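You operate a simulated robot arm through the tools that you are given. There is no shell and no other tool. Be economical: measure what you need, move in short steps, check, and stop when the job is done.

You are at the controls of a simulated robot arm. One attempt, no reset.

JOB
Fit the pink cartridge and trial-charge the receiver to the green band.
Fine: release valve shut before the inlet opens, inlet shut in the band, then release the air to the grey band and leave that valve open. Where these are worked on the way, their far stop is far enough and under half their travel is too little: release valve.

The check looks at the end state, three seconds after you hand in, the way a careful person would. Anything else that was tipped, shoved, dropped, spilled or broken makes it a failure.

ROBOT AND FRAMES
A 6-joint arm with a two-finger parallel gripper, fixed in place. Base frame: the origin is at the foot of the arm, x ahead of it, y to its left, z up; the work surface is at about z = 0.64. Lengths are in m, angles in degrees, forces in N, time in s.
With the tool pointing down near the work surface it reaches from about 0.2 to 0.66 m from the base axis. Its first joint turns from -66.0 to 66.0 degrees. Payload 2.9 kg.
The tool frame sits at the grasp point between the pads (the TCP): z along the fingers, y along the line on which they close. The tips reach 0.03 m beyond it. Largest opening 0.11 m; finger width 0.02, thickness 0.01; the body of the gripper, 0.048 by 0.112 m, starts 0.055 m behind the TCP.
Orientation is told as [roll, pitch, yaw] about the base's x, y, z axes, in that order, counted from this pose: with the fingers straight down and closing along the base's y, the tool's x points along the base's -x, its y along +y and its z along -z.

CONTROLS
- The arm moves only by the tool drive_tool. Its argument "commands" is text: rows parted by semicolons, each of 7 numbers parted by spaces: the shift along the tool's x, y, z in units of 20 mm (1.0 is 20 mm), then the turn, a rotation vector about the tool's x, y, z in units of 8 degrees (1.0 is 8 degrees), then the finger opening in m, from 0 to 0.11. In form: tx ty tz ax ay az fingers; .... A call has 1 to 12 rows; each row shifts and turns the commanded pose from where the row before left it, along the tool's axes as they then stand. A call with a number of a shift or a turn outside -1 to 1 is refused whole. Each row takes 0.2 s and may step no farther than 0.05 m and 8.6 degrees from the row before; otherwise, or with a gripper value out of range, the whole call is refused. A pose out of reach is approached as far as the arm can. The call stops where the force on the tool passes 40 N (or 10 N more than at its start, if that is more) or the arm is blocked; 0.2 s more then pass. Each finger travels about 0.108 m/s and halts on what it meets, pressing with about 39 N; the grip force reading is that of the motor and also rises with nothing between the fingers. The clock runs only during rows and for 0.2 s after the last one: add rows that do not move to give the fingers time. The reply holds the time, the measured pose of the TCP, the force on the tool along the base axes, the opening and the grip force, in the units named above and with some noise, with the torque about the TCP (base axes, N m) and any sound that the robot's microphone picked up, and new pictures: "show" is both (left out), scene, wrist or none.
- Cameras (640 x 400 px; columns grow to the right, rows downward): "scene" is fixed at [0.0841, 0.4416, 1.3789]; the picture's right is [-0.67, -0.74, 0.00], its down [-0.46, 0.42, -0.78] and it looks along [0.58, -0.53, -0.62] (base axes); focal length 326 px, centre (320, 200). "wrist" rides on the gripper at [0.072, 0.017, -0.103] in the tool frame; the picture's right is [-0.23, 0.97, 0.00], its down [-0.76, -0.18, -0.62] and it looks along [-0.61, -0.14, 0.78] (tool axes); focal length 222 px, centre (320, 200). There is no depth. A picture from a camera that has moved, and an enlarged one, comes with that camera's place and axes in the base frame and with its lens.
- inspect(camera, box): a new picture of the part [left, top, right, bottom] of that camera's present view, enlarged. It takes no simulated time.
- job_done(): hands the job in; it is judged then, once.

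Work in short steps. Places have to be worked out from the pictures, the camera data and where the tool is seen: move nearer, look again, correct. Check each grasp and each placing, and mend what went wrong. You have 120 turns and 200 pictures in all, those below and enlarged ones among them. Open the gripper and draw the arm clear of the work before you hand the job in, unless the task says otherwise; then end with one line.

The tools are called as name(argument=value, ...) on one line, values as JSON. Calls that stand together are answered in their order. drive_tool: Moves the arm, as the interface text tells. Its arguments: {"type":"object","properties":{"commands":{"type":"string"},"show":{"type":"string","enum":["both","scene","wrist","none"]}},"required":["commands"]} The other tools are called the same way: inspect (camera, box) takes an enlarged picture of a part of a camera's view; job_done () hands the job in.

At the start:

```text
t: 0.0
ee_pos: [0.3511, -0.1021, 1.0108]
tool_rot: [0.1, 0.0, 0.0]
contact_force: [0.4, -0.5, 0.0]
wrist_torque: [-0.01, 0.02, -0.03]
opening: 0.11
grasp_force: 0.1
```

scene: 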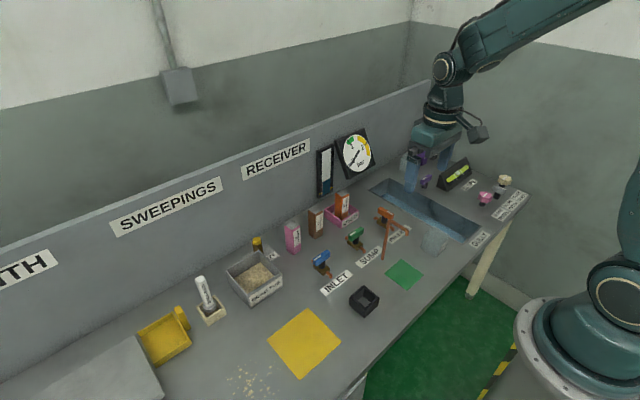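
wrist: 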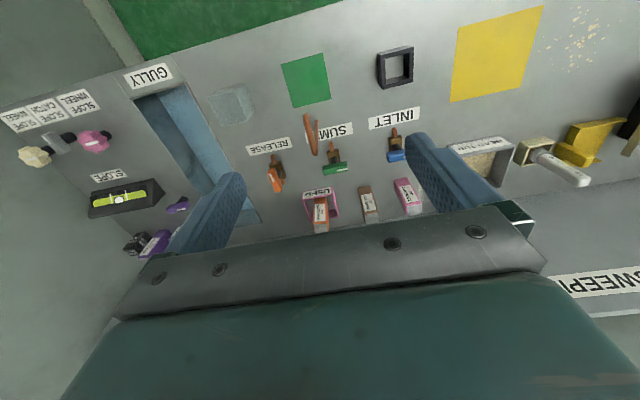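

I start by enlarging the work area to identify the cartridge, socket, valves and gauge.

inspect(camera="scene", box=[270, 120, 430, 220])

inspect(camera="scene", box=[270, 200, 430, 300])

inspect(camera="wrist", box=[220, 90, 440, 240])

```text
4.00 times, centred on (350, 170) of scene
camera zoom: at [0.0841, 0.4416, 1.3789], right [-0.67, -0.74, 0.0], down [-0.46, 0.42, -0.78], along [0.58, -0.53, -0.62], focal length 1304 px, centre (200, 320)
```

zoom: 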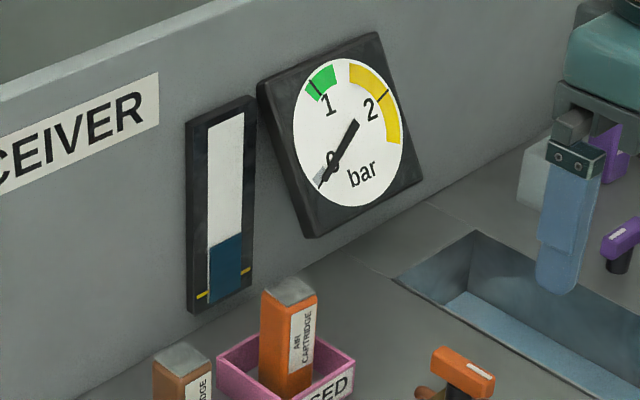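

```text
4.00 times, centred on (350, 250) of scene
camera zoom: at [0.0841, 0.4416, 1.3789], right [-0.67, -0.74, 0.0], down [-0.46, 0.42, -0.78], along [0.58, -0.53, -0.62], focal length 1304 px, centre (200, 0)
```

zoom: 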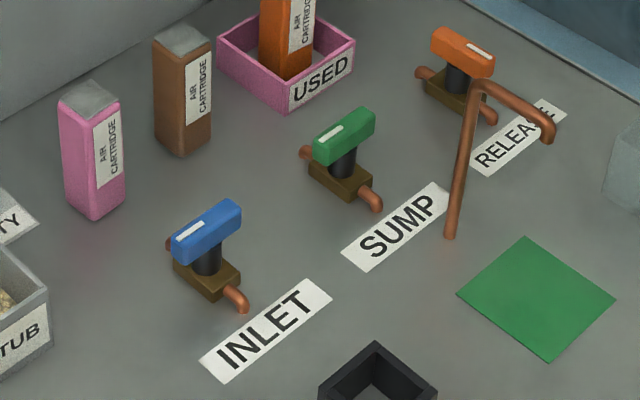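

```text
2.67 times, centred on (330, 165) of wrist
camera zoom: at [0.2788, -0.0856, 1.1148], right [0.23, 0.97, 0.0], down [0.76, -0.18, 0.62], along [0.61, -0.14, -0.78], focal length 592 px, centre (293, 293)
```

zoom: 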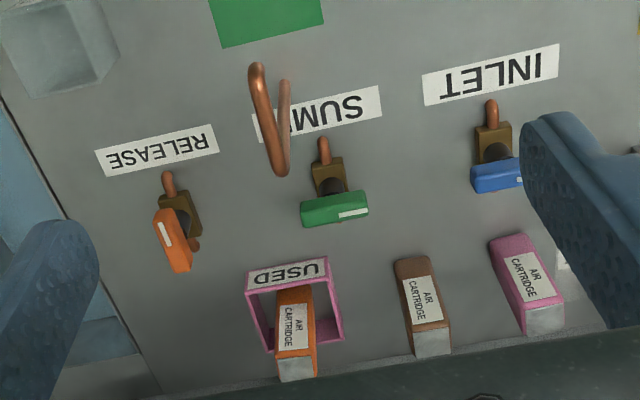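

Distances suggest: pink cartridge ≈(0.64,0.04), inlet valve ≈(0.53,0.025), sump ≈(0.53,-0.115), release ≈(0.53,-0.25) (handle in line with pipe = open), black holder ≈(0.38,0.01). I look closer at the holder and the other objects.

inspect(camera="scene", box=[320, 260, 440, 335])

inspect(camera="wrist", box=[280, 20, 440, 120])

inspect(camera="scene", box=[180, 210, 340, 310])

inspect(camera="scene", box=[380, 130, 540, 260])

```text
5.33 times, centred on (380, 298) of scene
camera zoom: at [0.0841, 0.4416, 1.3789], right [-0.67, -0.74, 0.0], down [-0.46, 0.42, -0.78], along [0.58, -0.53, -0.62], focal length 1738 px, centre (0, -320)
```

zoom: 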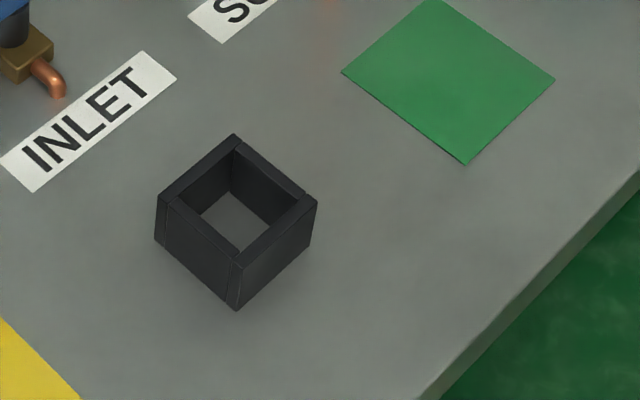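

```text
4.00 times, centred on (360, 70) of wrist
camera zoom: at [0.2788, -0.0856, 1.1148], right [0.23, 0.97, 0.0], down [0.76, -0.18, 0.62], along [0.61, -0.14, -0.78], focal length 888 px, centre (160, 720)
```

zoom: 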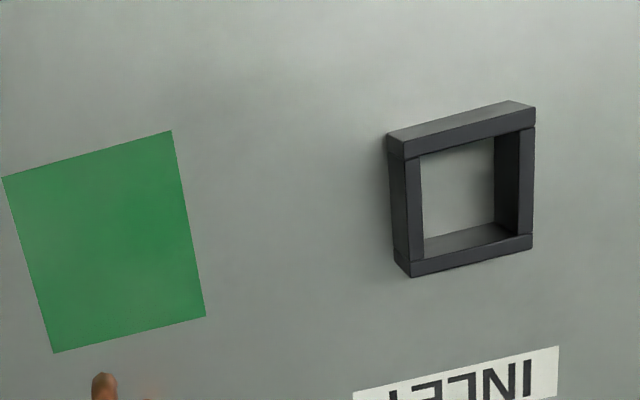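

```text
4.00 times, centred on (260, 260) of scene
camera zoom: at [0.0841, 0.4416, 1.3789], right [-0.67, -0.74, 0.0], down [-0.46, 0.42, -0.78], along [0.58, -0.53, -0.62], focal length 1304 px, centre (560, -40)
```

zoom: 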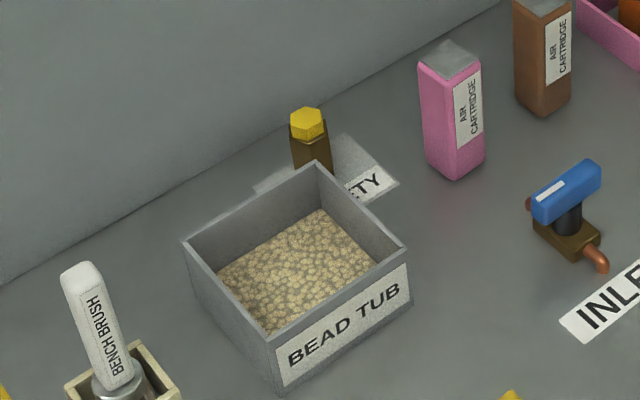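

```text
3.08 times, centred on (460, 195) of scene
camera zoom: at [0.0841, 0.4416, 1.3789], right [-0.67, -0.74, 0.0], down [-0.46, 0.42, -0.78], along [0.58, -0.53, -0.62], focal length 1003 px, centre (-111, 215)
```

zoom: 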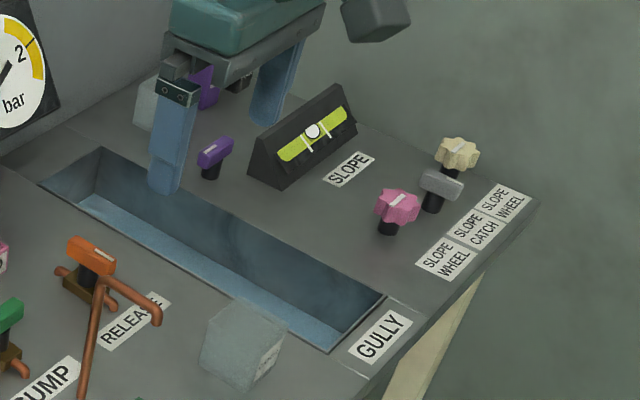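

The black frame (≈0.052 outer, centre ≈(0.373,0.026)) is the only seat for a cartridge. I move the open gripper towards the pink cartridge, staying high, to look again.

drive_tool(commands="-1 0.725 0.7 0 0 0 0.08;-1 0.725 0.7 0 0 0 0.08;-1 0.725 0.7 0 0 0 0.08;-1 0.725 0.7 0 0 0 0.08;-1 0.725 0.7 0 0 0 0.08;-1 0.725 0.7 0 0 0 0.08;-1 0.725 0.7 0 0 0 0.08;-1 0.725 0.7 0 0 0 0.08;-1 0.725 0.7 0 0 0 0.08;-1 0.725 0.7 0 0 0 0.08;0 0 0 0 0 0 0.08")

```text
t: 2.4
ee_pos: [0.5533, 0.0433, 0.871]
tool_rot: [0.0, 0.0, 0.0]
contact_force: [-0.1, -0.4, -0.9]
wrist_torque: [0.02, -0.02, 0.0]
opening: 0.0799
grasp_force: 0.1
camera wrist: at [0.4803, 0.0606, 0.9743], right [0.23, 0.97, 0.0], down [0.76, -0.18, 0.62], along [0.61, -0.14, -0.78], focal length 222 px, centre (320, 200)
```

scene: 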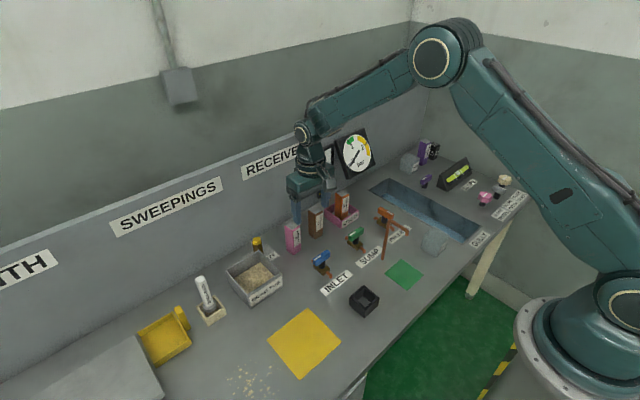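
wrist: 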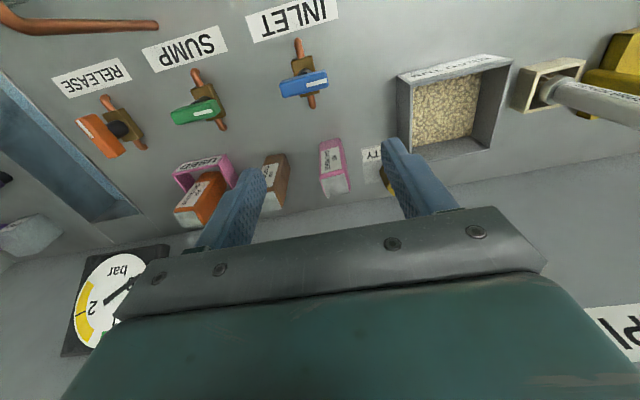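

I enlarge the cartridge and valve handles in the wrist view for measurement.

inspect(camera="wrist", box=[240, 110, 400, 210])

inspect(camera="wrist", box=[40, 10, 360, 210])

```text
4.00 times, centred on (320, 160) of wrist
camera zoom: at [0.4803, 0.0606, 0.9743], right [0.23, 0.97, 0.0], down [0.76, -0.18, 0.62], along [0.61, -0.14, -0.78], focal length 888 px, centre (320, 360)
```

zoom: 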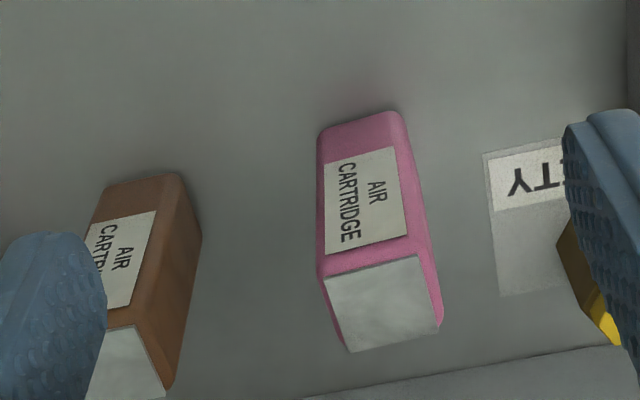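

```text
2.00 times, centred on (200, 110) of wrist
camera zoom: at [0.4803, 0.0606, 0.9743], right [0.23, 0.97, 0.0], down [0.76, -0.18, 0.62], along [0.61, -0.14, -0.78], focal length 444 px, centre (560, 380)
```

zoom: 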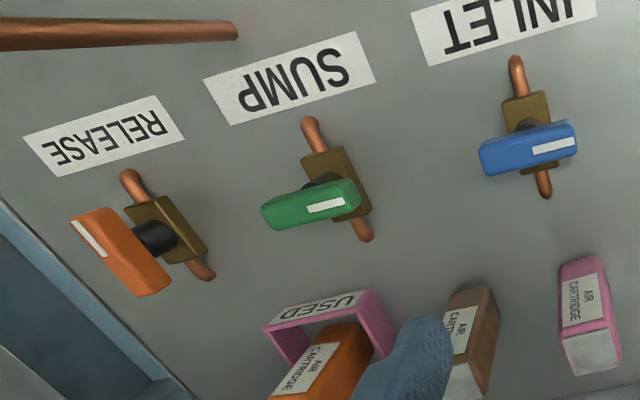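

Cartridge centre ≈(0.643,0.043), top z≈0.747, ~30 mm square, yawed ~4°. I move over it with a matching small yaw, then check.

drive_tool(commands="-1 0 0.5 0 0 -0.25 0.08;-1 0 0.5 0 0 -0.25 0.08;-1 0 0.5 0 0 0 0.08;-1 0 0.5 0 0 0 0.08;-0.5 0 0.3 0 0 0 0.08;0 0 0 0 0 0 0.08")

```text
t: 3.8
ee_pos: [0.642, 0.0472, 0.8249]
tool_rot: [0.0, 0.0, 4.1]
contact_force: [0.2, -0.1, -0.6]
wrist_torque: [0.02, -0.04, 0.0]
opening: 0.0802
grasp_force: 0.1
camera wrist: at [0.5688, 0.059, 0.9283], right [0.16, 0.99, 0.0], down [0.77, -0.13, 0.62], along [0.62, -0.1, -0.78], focal length 222 px, centre (320, 200)
```

scene: 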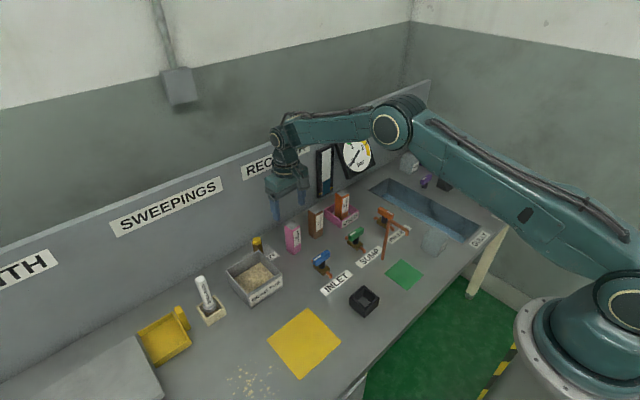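
wrist: 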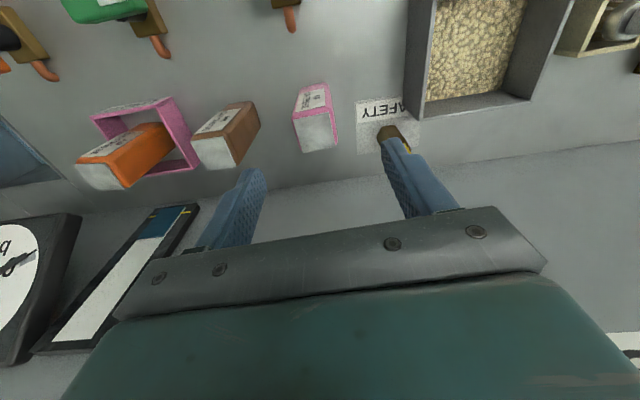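

inspect(camera="wrist", box=[240, 70, 400, 170])

```text
4.00 times, centred on (320, 120) of wrist
camera zoom: at [0.5688, 0.059, 0.9283], right [0.16, 0.99, 0.0], down [0.77, -0.13, 0.62], along [0.62, -0.1, -0.78], focal length 888 px, centre (320, 520)
```

zoom: 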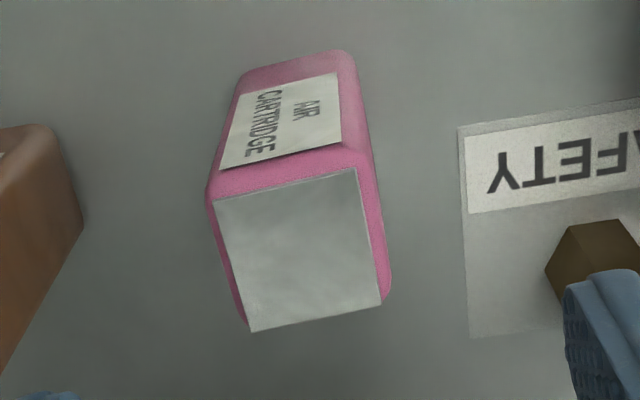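

Cartridge centre computes to (0.641,0.043): shift 4 mm in −y, descend to z≈0.725 and grip.

drive_tool(commands="0 -0.2 1 0 0 0 0.08;0 0 1 0 0 0 0.08;0 0 1 0 0 0 0.08;0 0 1 0 0 0 0.08;0 0 1 0 0 0 0.08;0 0 0 0 0 0 0.06;0 0 0 0 0 0 0.045;0 0 0 0 0 0 0.02;0 0 0 0 0 0 0.02;0 0 0 0 0 0 0.02")

```text
t: 6.0
ee_pos: [0.6417, 0.0428, 0.7248]
tool_rot: [0.0, 0.0, 4.0]
contact_force: [-0.1, 0.3, -0.7]
wrist_torque: [0.02, 0.02, 0.0]
opening: 0.0359
grasp_force: 38.7
camera wrist: at [0.5684, 0.055, 0.8287], right [0.16, 0.99, 0.0], down [0.77, -0.13, 0.62], along [0.62, -0.1, -0.78], focal length 222 px, centre (320, 200)
```

scene: 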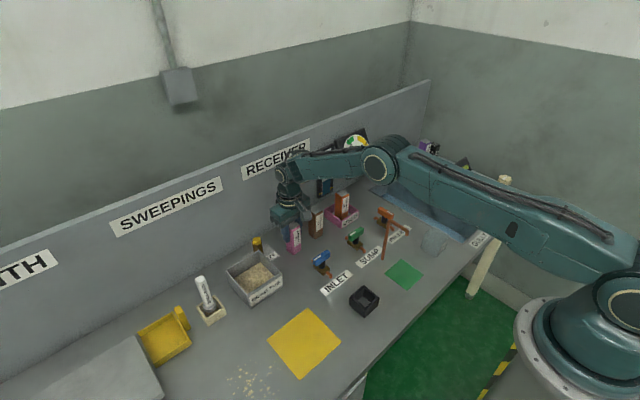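
wrist: 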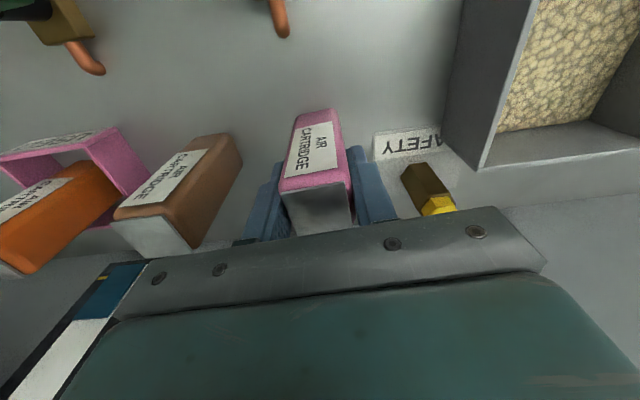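

Gripped: cartridge is 36 mm wide. I lift straight up and check the hold.

drive_tool(commands="0 0 -0.5 0 0 0 0.02;0 0 -1 0 0 0 0.02;0 0 -1 0 0 0 0.02;0 0 -1 0 0 0 0.02;0 0 -1 0 0 0 0.02;0 0 -1 0 0 0 0.02;0 0 -1 0 0 0.25 0.02;0 0 -1 0 0 0.25 0.02;1 0 0 0 0 0 0.02;1 0 0 0 0 0 0.02;1 0 0 0 0 0 0.02;1 0 0 0 0 0 0.02")

drive_tool(commands="1 0 0 0 0 0 0.02;1 0 0 0 0 0 0.02;1 0 0 0 0 0 0.02;1 0 0 0 0 0 0.02;1 0 0 0 0 0 0.02;1 0 0 0 0 0 0.02;1 0 0 0 0 0 0.02;1 0 0 0 0 0 0.02;1 0 0 0 0 0 0.02;1 0 0 0 0 0 0.02;1 0 0 0 0 0 0.02;0 0 0 0 0 0 0.02")

```text
t: 8.6
ee_pos: [0.5598, 0.0427, 0.8747]
tool_rot: [0.0, 0.0, 0.0]
contact_force: [0.8, -0.4, -0.7]
wrist_torque: [0.0, 0.0, -0.01]
opening: 0.0354
grasp_force: 39.1
camera wrist: at [0.4869, 0.0608, 0.9781], right [0.23, 0.97, 0.0], down [0.76, -0.18, 0.62], along [0.61, -0.14, -0.78], focal length 222 px, centre (320, 200)
```

scene: 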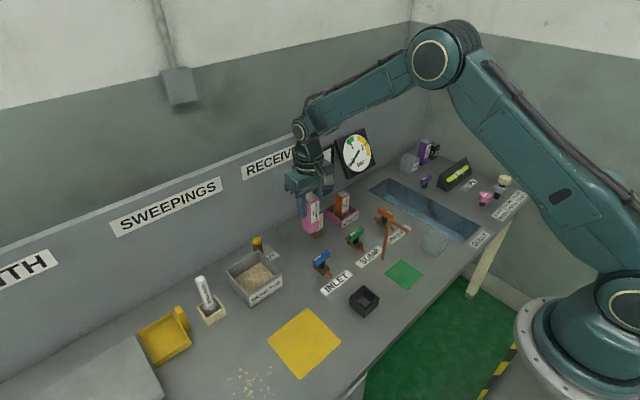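
wrist: 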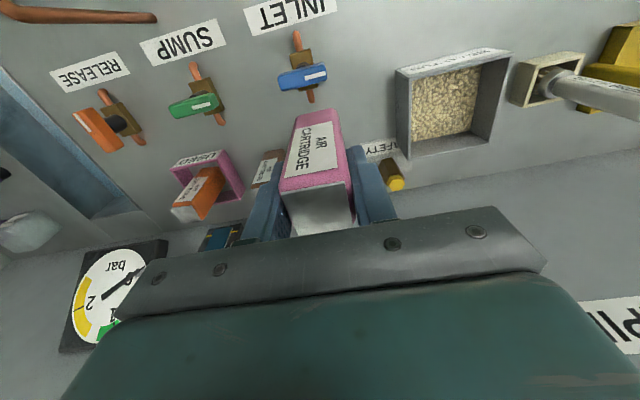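

```text
t: 11.2
ee_pos: [0.3408, 0.0419, 0.874]
tool_rot: [0.1, 0.0, -0.1]
contact_force: [0.4, 0.7, -0.2]
wrist_torque: [0.03, 0.0, 0.02]
opening: 0.0356
grasp_force: 39.5
camera wrist: at [0.2689, 0.06, 0.9784], right [0.23, 0.97, 0.0], down [0.76, -0.18, 0.62], along [0.61, -0.14, -0.78], focal length 222 px, centre (320, 200)
```

scene: 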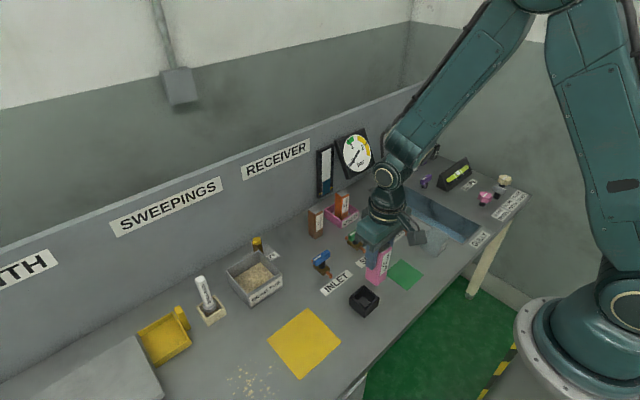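
wrist: 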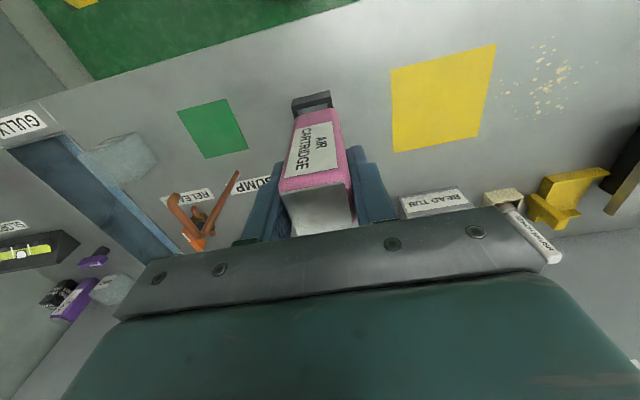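

The cartridge hides the frame; I step 0.09 m to −y for an unobstructed look at it.

drive_tool(commands="0.5 -1 0 0 0 0 0.02;0.5 -1 0 0 0 0 0.02;0 -1 0 0 0 0 0.02;0 -1 0 0 0 0 0.02;0 -0.5 0 0 0 0 0.02;0 0 0 0 0 0 0.02", show="none")

inspect(camera="wrist", box=[300, 50, 460, 150])

inspect(camera="scene", box=[320, 260, 400, 310])

```text
t: 12.6
ee_pos: [0.3219, -0.0472, 0.8757]
tool_rot: [0.0, 0.1, 0.0]
contact_force: [0.5, 0.2, -1.1]
wrist_torque: [0.0, -0.01, -0.03]
opening: 0.0356
grasp_force: 38.6
```

```text
4.00 times, centred on (380, 100) of wrist
camera zoom: at [0.2499, -0.0295, 0.9791], right [0.23, 0.97, 0.0], down [0.76, -0.18, 0.62], along [0.61, -0.14, -0.78], focal length 888 px, centre (80, 600)
```

zoom: 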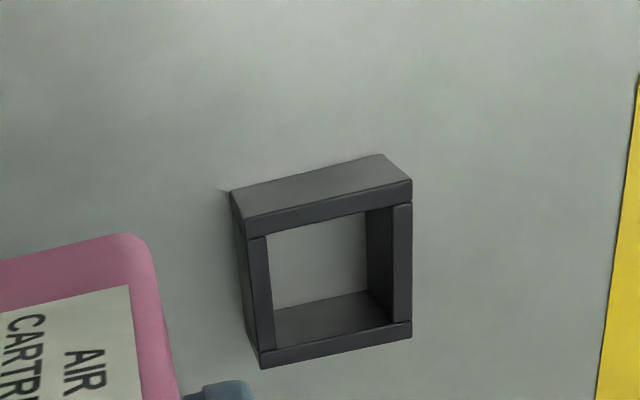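

```text
8.00 times, centred on (360, 285) of scene
camera zoom: at [0.0841, 0.4415, 1.3789], right [-0.67, -0.74, 0.0], down [-0.46, 0.42, -0.78], along [0.58, -0.53, -0.62], focal length 2607 px, centre (0, -480)
```

zoom: 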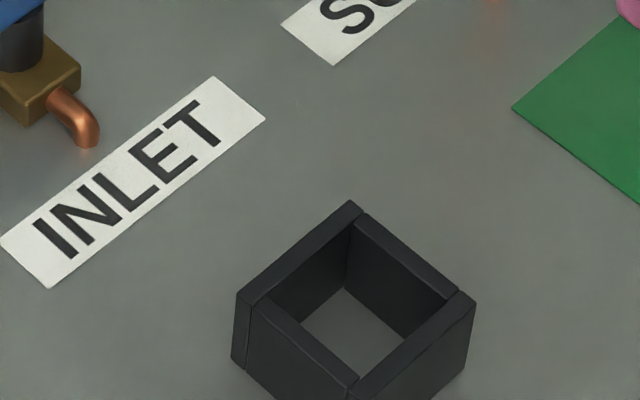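

Frame measured at ≈(0.369,0.029), outer 0.052, inner ≈0.0385, so a snug fit. I enlarge the held cartridge to find its offset in the gripper.

inspect(camera="wrist", box=[240, 100, 400, 200])

inspect(camera="wrist", box=[240, 150, 400, 250])

```text
4.00 times, centred on (320, 150) of wrist
camera zoom: at [0.2499, -0.0295, 0.9791], right [0.23, 0.97, 0.0], down [0.76, -0.18, 0.62], along [0.61, -0.14, -0.78], focal length 888 px, centre (320, 400)
```

zoom: 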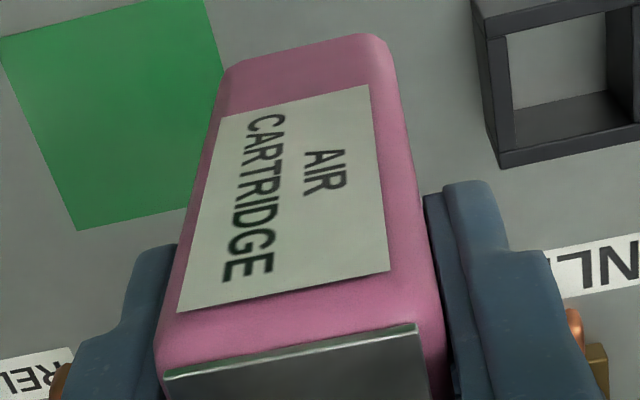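

```text
4.00 times, centred on (320, 200) of wrist
camera zoom: at [0.2499, -0.0295, 0.9791], right [0.23, 0.97, 0.0], down [0.76, -0.18, 0.62], along [0.61, -0.14, -0.78], focal length 888 px, centre (320, 200)
```

zoom: 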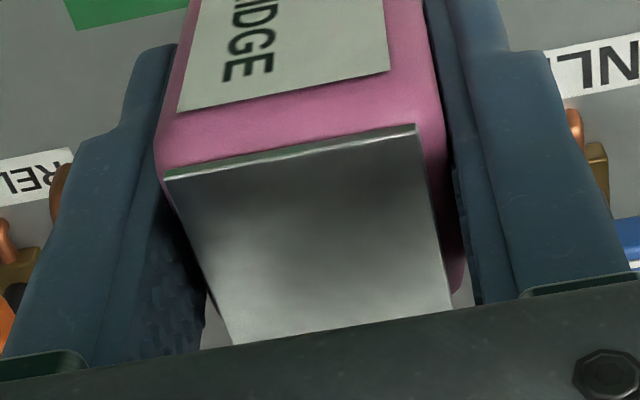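

Relative offsets in the same camera give a target TCP ≈(0.368,0.0285). I move there with the cartridge bottom about 20 mm above the frame, and look.

drive_tool(commands="-0.6 0.95 0 0 0 0 0.02;-0.6 0.95 0 0 0 0 0.02;-0.6 0.95 0 0 0 0 0.02;-0.5 0.935 0 0 0 0 0.02;0 0 1 0 0 0 0.02;0 0 1 0 0 0 0.02;0 0 1 0 0 0 0.02;0 0 1 0 0 0 0.02;0 0 0.5 0 0 0 0.02;0 0 0 0 0 0 0.02", show="none")

inspect(camera="wrist", box=[240, 60, 400, 160])

inspect(camera="scene", box=[320, 245, 416, 325])

```text
t: 14.8
ee_pos: [0.3672, 0.0291, 0.7852]
tool_rot: [0.0, 0.0, 0.0]
contact_force: [-0.7, -0.3, -2.4]
wrist_torque: [-0.05, -0.02, -0.01]
opening: 0.0354
grasp_force: 39.3
```

```text
4.00 times, centred on (320, 110) of wrist
camera zoom: at [0.2947, 0.0457, 0.8892], right [0.23, 0.97, 0.0], down [0.76, -0.18, 0.62], along [0.61, -0.14, -0.78], focal length 888 px, centre (320, 560)
```

zoom: 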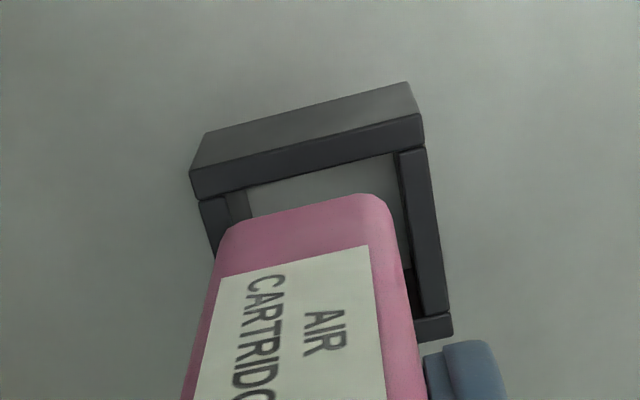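

```text
5.00 times, centred on (368, 285) of scene
camera zoom: at [0.0841, 0.4416, 1.3789], right [-0.67, -0.74, 0.0], down [-0.46, 0.42, -0.78], along [0.58, -0.53, -0.62], focal length 1630 px, centre (80, -225)
```

zoom: 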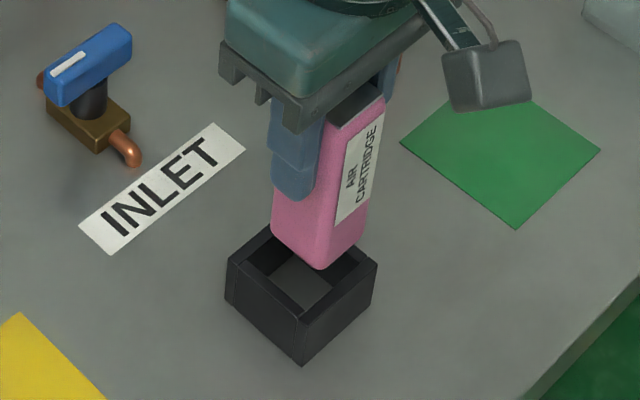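

Frame inner centre ≈(0.3692,0.0307); cartridge is ≈1.4 mm short in y, fine in x. I correct and lower 25 mm, watching the force.

drive_tool(commands="0 0.07 0 0 0 0 0.02;0 0 0.5 0 0 0 0.02;0 0 0.4 0 0 0 0.02;0 0 0.25 0 0 0 0.02;0 0 0.1 0 0 0 0.02;0 0 0 0 0 0 0.02", show="none")

inspect(camera="wrist", box=[240, 60, 400, 160])

inspect(camera="scene", box=[320, 245, 416, 325])

```text
t: 16.2
ee_pos: [0.3674, 0.0281, 0.7619]
tool_rot: [0.1, 0.0, 0.0]
contact_force: [-2.5, 2.4, 18.1]
wrist_torque: [0.0, 0.64, -0.03]
opening: 0.0357
grasp_force: 39.1
```

```text
4.00 times, centred on (320, 110) of wrist
camera zoom: at [0.2949, 0.0457, 0.8647], right [0.23, 0.97, 0.0], down [0.76, -0.18, 0.62], along [0.61, -0.14, -0.78], focal length 888 px, centre (320, 560)
```

zoom: 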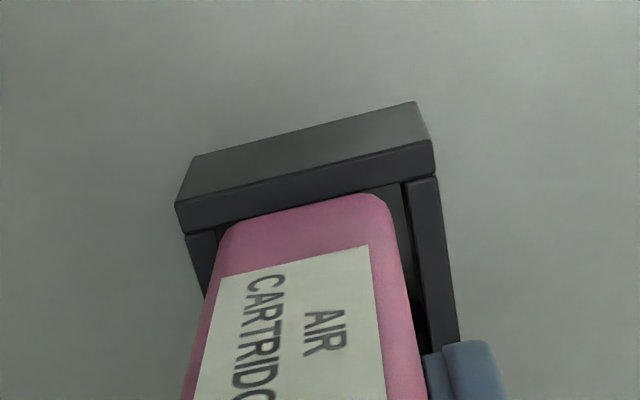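

```text
5.00 times, centred on (368, 285) of scene
camera zoom: at [0.0838, 0.4416, 1.3789], right [-0.67, -0.74, 0.0], down [-0.46, 0.42, -0.78], along [0.58, -0.53, -0.62], focal length 1630 px, centre (80, -225)
```

zoom: 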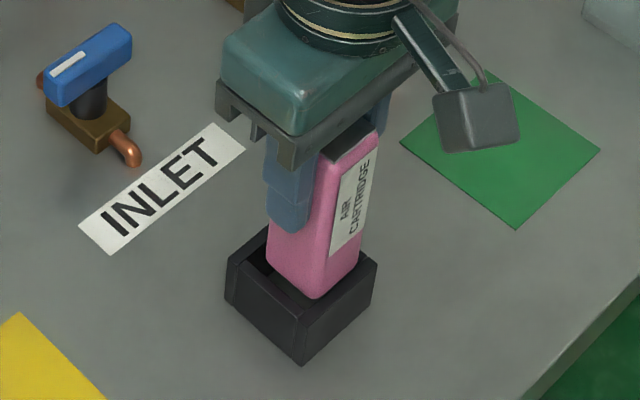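

Contact is on the −x/−y rim (torque and view agree). I lift 6 mm, shift +2 mm x, +1.7 mm y and lower again.

drive_tool(commands="0 0 -0.3 0 0 0 0.02;-0.1 0.085 0 0 0 0 0.02;0 0 0.2 0 0 0 0.02;0 0 0.2 0 0 0 0.02;0 0 0.15 0 0 0 0.02;0 0 0 0 0 0 0.02", show="none")

inspect(camera="wrist", box=[240, 60, 400, 160])

inspect(camera="scene", box=[320, 245, 416, 325])

```text
t: 17.6
ee_pos: [0.3691, 0.0303, 0.7554]
tool_rot: [0.0, 0.0, 0.1]
contact_force: [0.3, 0.3, -1.1]
wrist_torque: [0.0, -0.02, 0.0]
opening: 0.0354
grasp_force: 39.2
```

```text
4.00 times, centred on (320, 110) of wrist
camera zoom: at [0.2971, 0.0478, 0.859], right [0.23, 0.97, 0.0], down [0.76, -0.18, 0.62], along [0.61, -0.14, -0.78], focal length 888 px, centre (320, 560)
```

zoom: 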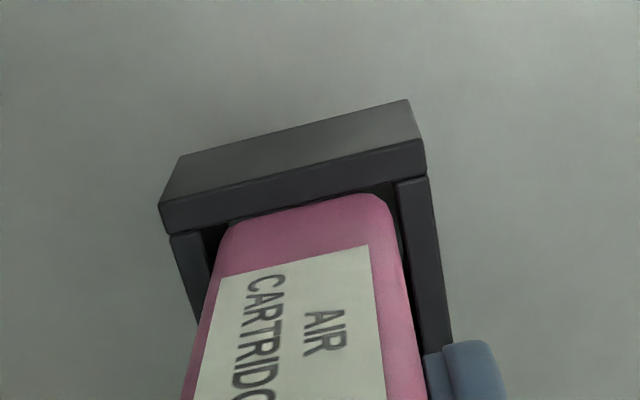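

```text
5.00 times, centred on (368, 285) of scene
camera zoom: at [0.0841, 0.4416, 1.3789], right [-0.67, -0.74, 0.0], down [-0.46, 0.42, -0.78], along [0.58, -0.53, -0.62], focal length 1630 px, centre (80, -225)
```

zoom: 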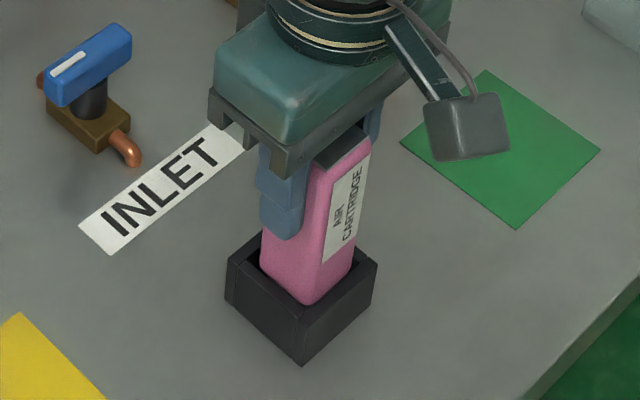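

No contact force and the cartridge is now inside the rim. I lower the remaining ~29 mm gently.

drive_tool(commands="0 0 0.4 0 0 0 0.02;0 0 0.4 0 0 0 0.02;0 0 0.3 0 0 0 0.02;0 0 0.2 0 0 0 0.02;0 0 0.15 0 0 0 0.02;0 0 0 0 0 0 0.02", show="scene")

```text
t: 19.0
ee_pos: [0.3697, 0.0299, 0.7255]
tool_rot: [0.1, 0.1, 0.0]
contact_force: [-0.1, 0.8, -0.7]
wrist_torque: [-0.01, 0.04, 0.02]
opening: 0.0352
grasp_force: 38.5
```

scene: 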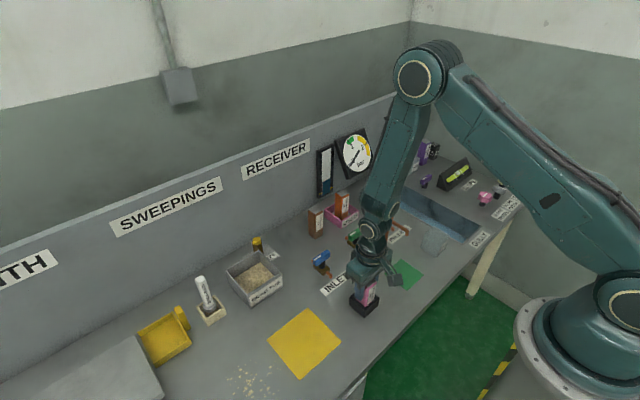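

No bottom contact yet; I nudge down a few millimetres.

drive_tool(commands="0 0 0.1 0 0 0 0.02;0 0 0.1 0 0 0 0.02;0 0 0 0 0 0 0.02", show="none")

```text
t: 19.6
ee_pos: [0.37, 0.0305, 0.7249]
tool_rot: [0.0, -0.1, 0.0]
contact_force: [-1.6, -0.9, 7.3]
wrist_torque: [-0.09, 0.06, -0.02]
opening: 0.0356
grasp_force: 39.0
stopped in row 2: the force on the tool passed its limit at 48 N (the readings are from after the stop); the commanded pose is now the measured one
```

The cartridge has bottomed (z≈0.725, the height at which it stood on the table). I release and rise.

drive_tool(commands="0 0 0 0 0 0 0.05;0 0 0 0 0 0 0.07;0 0 0 0 0 0 0.07;0 0 -1 0 0 0 0.07;0 0 -1 0 0 0 0.07;0 0 -1 0 0 0 0.07;0 0 -1 0 0 0 0.07;0 0 -1 0 0 0 0.07;0 0 -1 0 0 0 0.07;0 0 -1 0 0 0 0.07;0 0 0 0 0 0 0.07")

inspect(camera="scene", box=[300, 120, 460, 320])

```text
t: 22.0
ee_pos: [0.3706, 0.0294, 0.8647]
tool_rot: [0.0, 0.0, -0.2]
contact_force: [0.7, 0.5, 0.5]
wrist_torque: [-0.02, 0.0, -0.03]
opening: 0.0699
grasp_force: 0.2
camera wrist: at [0.2977, 0.047, 0.9678], right [0.23, 0.97, 0.0], down [0.76, -0.18, 0.62], along [0.61, -0.14, -0.78], focal length 222 px, centre (320, 200)
```

scene: 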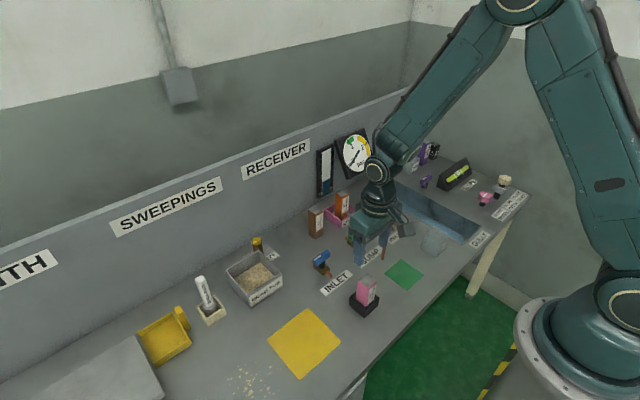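
wrist: 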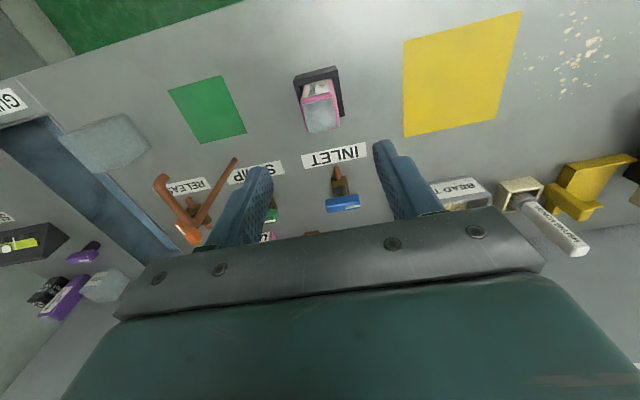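

```text
2.00 times, centred on (380, 220) of scene
camera zoom: at [0.0841, 0.4416, 1.3789], right [-0.67, -0.74, 0.0], down [-0.46, 0.42, -0.78], along [0.58, -0.53, -0.62], focal length 652 px, centre (200, 160)
```

zoom: 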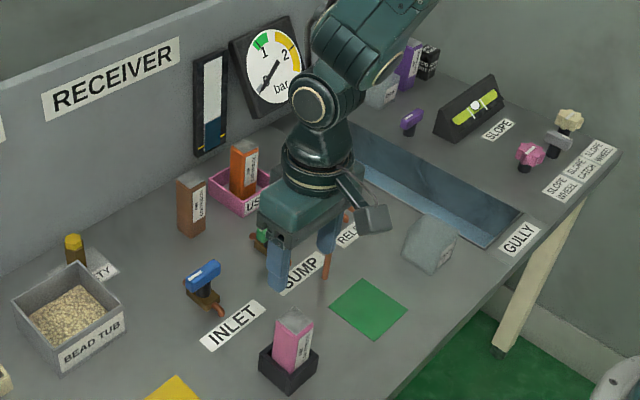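

Cartridge is seated upright. Next the release valve: I travel above the pipe hook (top ≈0.79) to (0.47,-0.25,0.88) for a close look.

drive_tool(commands="-0.4 -1 -0.1 0 0 0 0.07;-0.4 -1 -0.1 0 0 0 0.07;-0.4 -1 -0.1 0 0 0 0.07;-0.4 -1 -0.1 0 0 0 0.07;-0.4 -1 -0.1 0 0 0 0.07;-0.4 -1 -0.1 0 0 0 0.07;-0.4 -1 -0.1 0 0 0 0.07;-0.4 -1 -0.1 0 0 0 0.07;-0.4 -1 0 0 0 0 0.07;-0.4 -1 0 0 0 0 0.07;-0.4 -1 0 0 0 0 0.07;-0.4 -1 0 0 0 0 0.07", show="none")

drive_tool(commands="-0.2 -1 0 0 0 0 0.07;-0.2 -1 0 0 0 0 0.07;0 0 0 0 0 0 0.07")

inspect(camera="wrist", box=[220, 50, 460, 200])

```text
t: 24.6
ee_pos: [0.4649, -0.2091, 0.8793]
tool_rot: [0.1, -0.1, 0.0]
contact_force: [0.8, 0.5, -0.3]
wrist_torque: [-0.01, -0.01, -0.01]
opening: 0.07
grasp_force: 0.0
```

```text
t: 25.4
ee_pos: [0.4737, -0.2481, 0.8795]
tool_rot: [0.0, -0.1, 0.0]
contact_force: [0.1, 0.0, -0.1]
wrist_torque: [0.02, 0.03, -0.03]
opening: 0.07
grasp_force: 0.1
camera wrist: at [0.4011, -0.2309, 0.9841], right [0.23, 0.97, 0.0], down [0.76, -0.18, 0.62], along [0.61, -0.14, -0.78], focal length 222 px, centre (320, 200)
```

scene: 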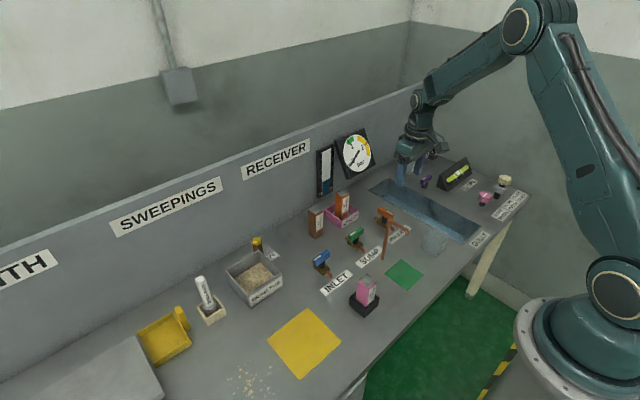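
wrist: 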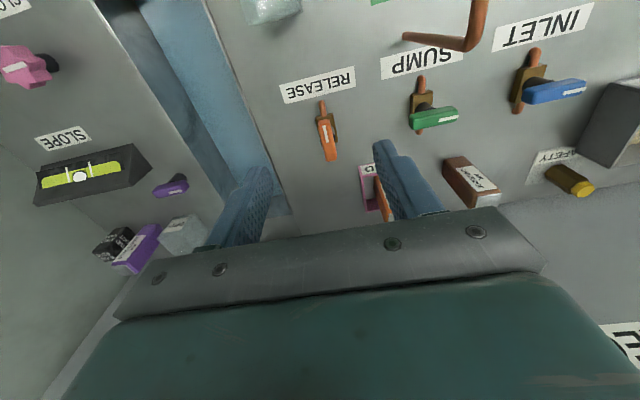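

```text
2.67 times, centred on (340, 125) of wrist
camera zoom: at [0.4011, -0.2309, 0.9841], right [0.23, 0.97, 0.0], down [0.76, -0.18, 0.62], along [0.61, -0.14, -0.78], focal length 592 px, centre (267, 400)
```

zoom: 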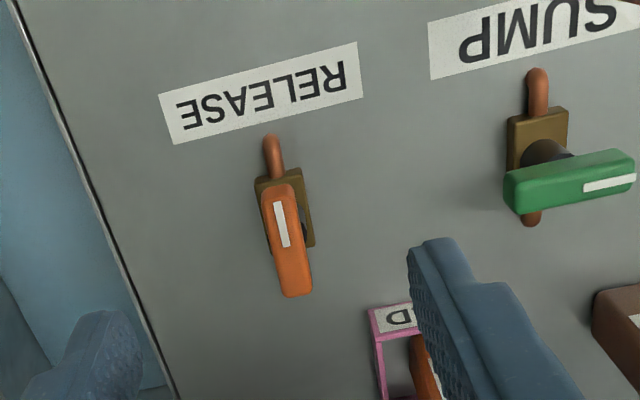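

Release stem ≈(0.525,-0.250), handle ≈58×18 mm along x (open), slightly yawed −4.6°. I go above it, yaw to match, and descend to z≈0.76 for a check.

drive_tool(commands="-1 -0.1 0.5 0 0 0 0.05;-1 0 1 0 0 0 0.05;-0.57 0 1 0 0 0 0.05;0 0 1 0 0 0.5 0.05;0 0 1 0 0 0 0.05;0 0 1 0 0 0 0.05;0 0 0.4 0 0 0 0.05;0 0 0 0 0 0 0.05")

inspect(camera="wrist", box=[220, 90, 420, 215])

inspect(camera="scene", box=[350, 170, 446, 250])

```text
t: 27.2
ee_pos: [0.5247, -0.2508, 0.7626]
tool_rot: [0.0, 0.0, -4.1]
contact_force: [-0.4, -0.7, 1.0]
wrist_torque: [0.0, 0.02, -0.01]
opening: 0.0502
grasp_force: 0.0
camera wrist: at [0.4529, -0.2285, 0.8668], right [0.3, 0.96, 0.0], down [0.75, -0.23, 0.62], along [0.6, -0.18, -0.78], focal length 222 px, centre (320, 200)
```

scene: 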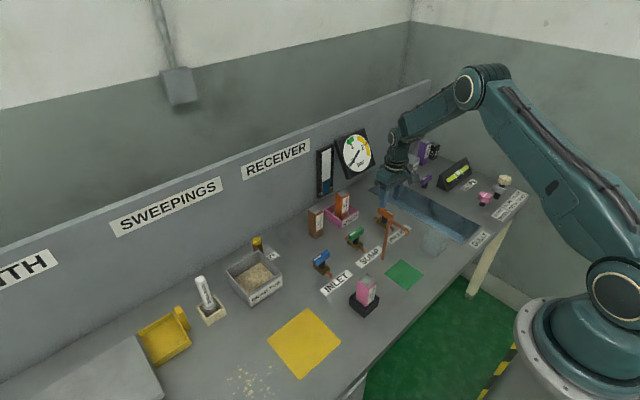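
wrist: 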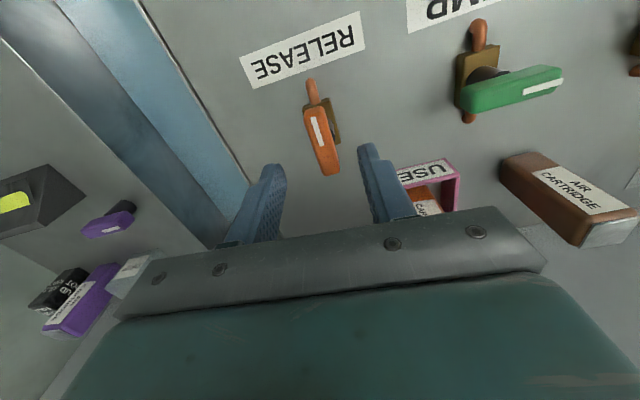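

```text
3.20 times, centred on (320, 152) of wrist
camera zoom: at [0.4529, -0.2285, 0.8668], right [0.3, 0.96, 0.0], down [0.75, -0.23, 0.62], along [0.6, -0.18, -0.78], focal length 711 px, centre (320, 352)
```

zoom: 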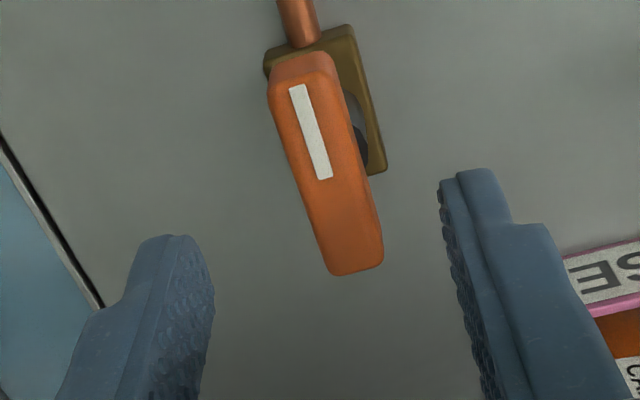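

```text
5.00 times, centred on (398, 210) of scene
camera zoom: at [0.0841, 0.4416, 1.3789], right [-0.67, -0.74, 0.0], down [-0.46, 0.42, -0.78], along [0.58, -0.53, -0.62], focal length 1630 px, centre (-70, 150)
```

zoom: 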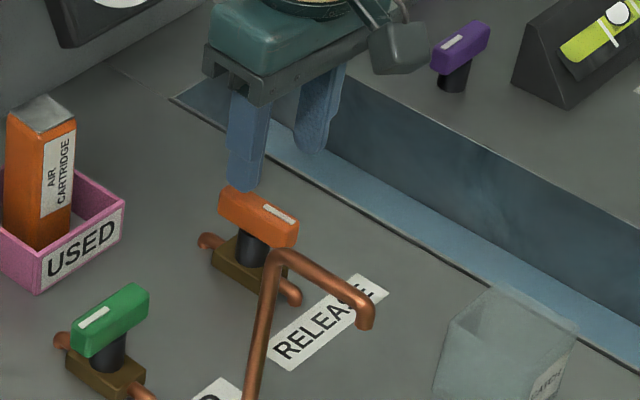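

Aligned within ~2 mm. I descend to z≈0.708 and close on the handle.

drive_tool(commands="0.05 0.08 1 0 0 0 0.05;0 0 1 0 0 0 0.05;0 0 0.5 0 0 0 0.05;0 0 0.2 0 0 0 0.05;0 0 0 0 0 0 0.03;0 0 0 0 0 0 0.01;0 0 0 0 0 0 0.01", show="wrist")

inspect(camera="scene", box=[350, 170, 446, 250])

```text
t: 28.8
ee_pos: [0.5242, -0.2506, 0.709]
tool_rot: [0.1, -0.1, -3.9]
contact_force: [2.4, 10.4, -0.5]
wrist_torque: [-0.05, 0.09, 0.04]
opening: 0.0168
grasp_force: 45.1
camera wrist: at [0.4535, -0.2277, 0.8126], right [0.29, 0.96, 0.0], down [0.75, -0.23, 0.62], along [0.6, -0.18, -0.78], focal length 222 px, centre (320, 200)
```

wrist: 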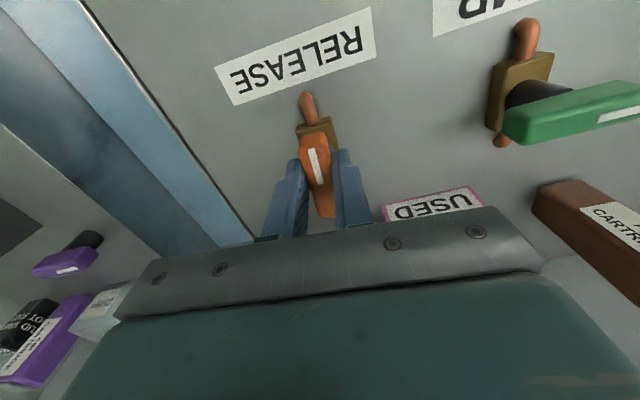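

```text
5.00 times, centred on (398, 210) of scene
camera zoom: at [0.0841, 0.4418, 1.3788], right [-0.67, -0.74, 0.0], down [-0.46, 0.42, -0.78], along [0.58, -0.53, -0.62], focal length 1630 px, centre (-70, 150)
```

zoom: 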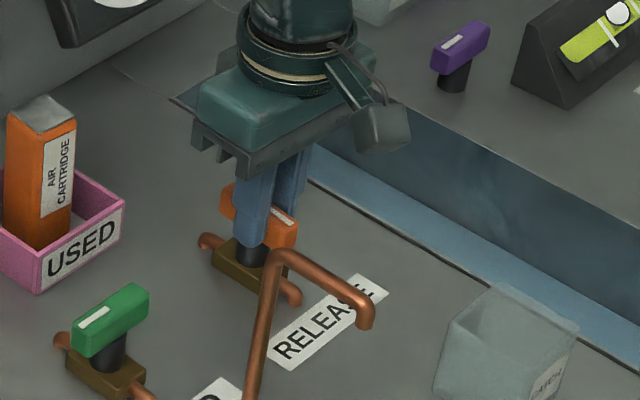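

Handle is gripped (16.8 mm). I turn it clockwise (az+) 40° first and check the torque and view.

drive_tool(commands="0 0.03 0 0 0 0.5 0.005;0 0 0 0 0 1 0.005;0 0 0 0 0 1 0.005;0 0 0 0 0 1 0.005;0 0 0 0 0 1 0.005;0 0 0 0 0 0 0.005", show="none")

inspect(camera="scene", box=[350, 170, 446, 250])

```text
t: 30.2
ee_pos: [0.5271, -0.2463, 0.7098]
tool_rot: [0.4, -0.1, -39.9]
contact_force: [11.8, 23.0, -4.5]
wrist_torque: [-0.6, -0.43, 0.13]
opening: 0.017
grasp_force: 45.0
```

```text
5.00 times, centred on (398, 210) of scene
camera zoom: at [0.0844, 0.442, 1.3787], right [-0.67, -0.74, 0.0], down [-0.46, 0.42, -0.78], along [0.58, -0.53, -0.62], focal length 1630 px, centre (-70, 150)
```

zoom: 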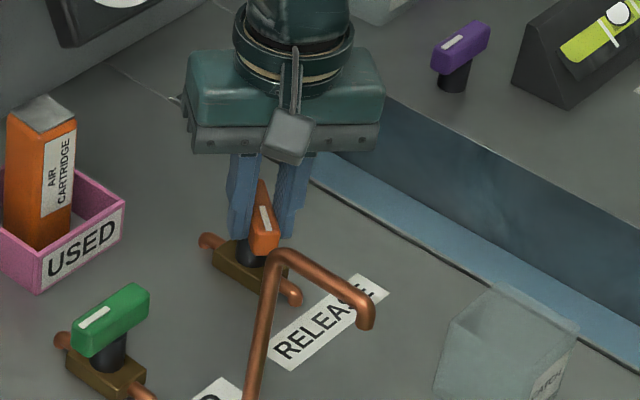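

The handle follows; side force shows the pivot lies ~5 mm toward tool +y. I relieve that and continue turning.

drive_tool(commands="0 0.22 0 0 0 0 0.005;0 0 0 0 0 1 0.005;0 0 0 0 0 1 0.005;0 0 0 0 0 1 0.005;0 0 0 0 0 0 0.005", show="none")

inspect(camera="scene", box=[350, 170, 446, 250])

```text
t: 31.4
ee_pos: [0.5272, -0.2443, 0.709]
tool_rot: [0.0, 0.0, -64.1]
contact_force: [15.7, 3.6, -18.6]
wrist_torque: [0.52, 0.21, 0.04]
opening: 0.0168
grasp_force: 45.5
```

```text
5.00 times, centred on (398, 210) of scene
camera zoom: at [0.0847, 0.4415, 1.3789], right [-0.67, -0.74, 0.0], down [-0.46, 0.42, -0.78], along [0.58, -0.53, -0.62], focal length 1630 px, centre (-70, 150)
```

zoom: 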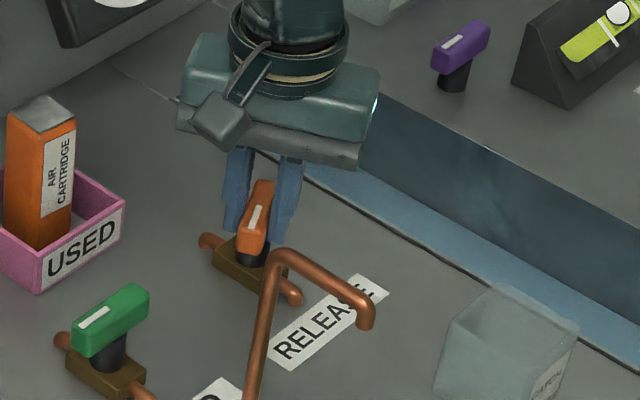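

Continuing the turn toward the stop, with a further small relief shift.

drive_tool(commands="0 0.12 0 0 0 0.5 0.005;0 0 -0.05 0 0 1 0.005;0 0 0 0 0 1 0.005;0 0 0 0 0 0.5 0.005;0 0 0 0 0 0 0.005", show="none")

inspect(camera="scene", box=[350, 170, 446, 250])

```text
t: 32.6
ee_pos: [0.5292, -0.2448, 0.7098]
tool_rot: [0.1, -0.1, -88.2]
contact_force: [15.2, 0.8, -26.1]
wrist_torque: [0.77, -0.09, 0.09]
opening: 0.0167
grasp_force: 44.8
```

```text
5.00 times, centred on (398, 210) of scene
camera zoom: at [0.0848, 0.4413, 1.3789], right [-0.67, -0.74, 0.0], down [-0.46, 0.42, -0.78], along [0.58, -0.53, -0.62], focal length 1630 px, centre (-70, 150)
```

zoom: 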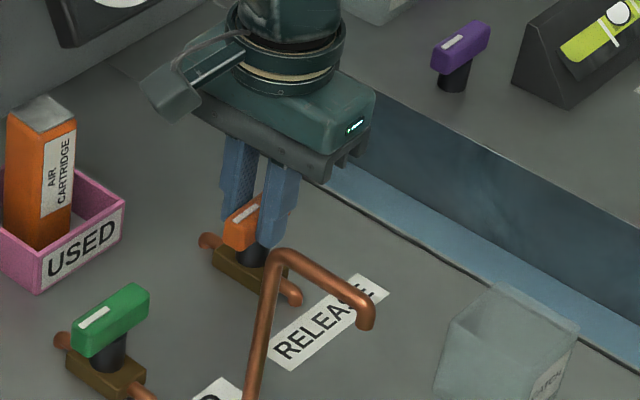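

The handle is now nearly across the pipe. I relax upward pull slightly and turn further until torque about z shows the stop.

drive_tool(commands="0 0.08 0.06 0 0 0.5 0.005;0 0 0 0 0 0.5 0.005;0 0 0 0 0 0 0.005", show="none")

inspect(camera="scene", box=[350, 170, 446, 250])

```text
t: 33.4
ee_pos: [0.53, -0.2452, 0.7088]
tool_rot: [0.1, 0.0, -96.1]
contact_force: [-8.1, -0.5, 3.4]
wrist_torque: [0.74, 0.23, 1.16]
opening: 0.0185
grasp_force: 44.7
```

```text
5.00 times, centred on (398, 210) of scene
camera zoom: at [0.0839, 0.4416, 1.3789], right [-0.67, -0.74, 0.0], down [-0.46, 0.42, -0.78], along [0.58, -0.53, -0.62], focal length 1630 px, centre (-70, 150)
```

zoom: 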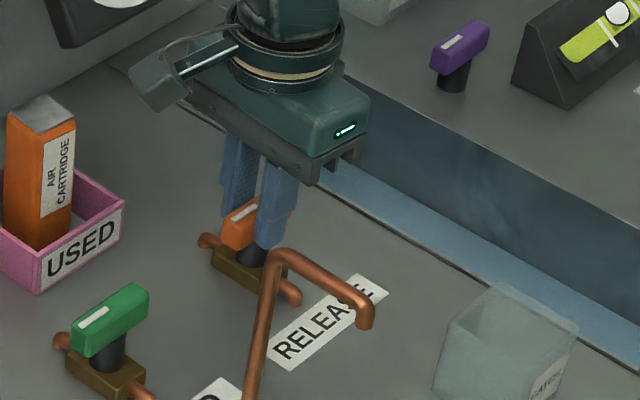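

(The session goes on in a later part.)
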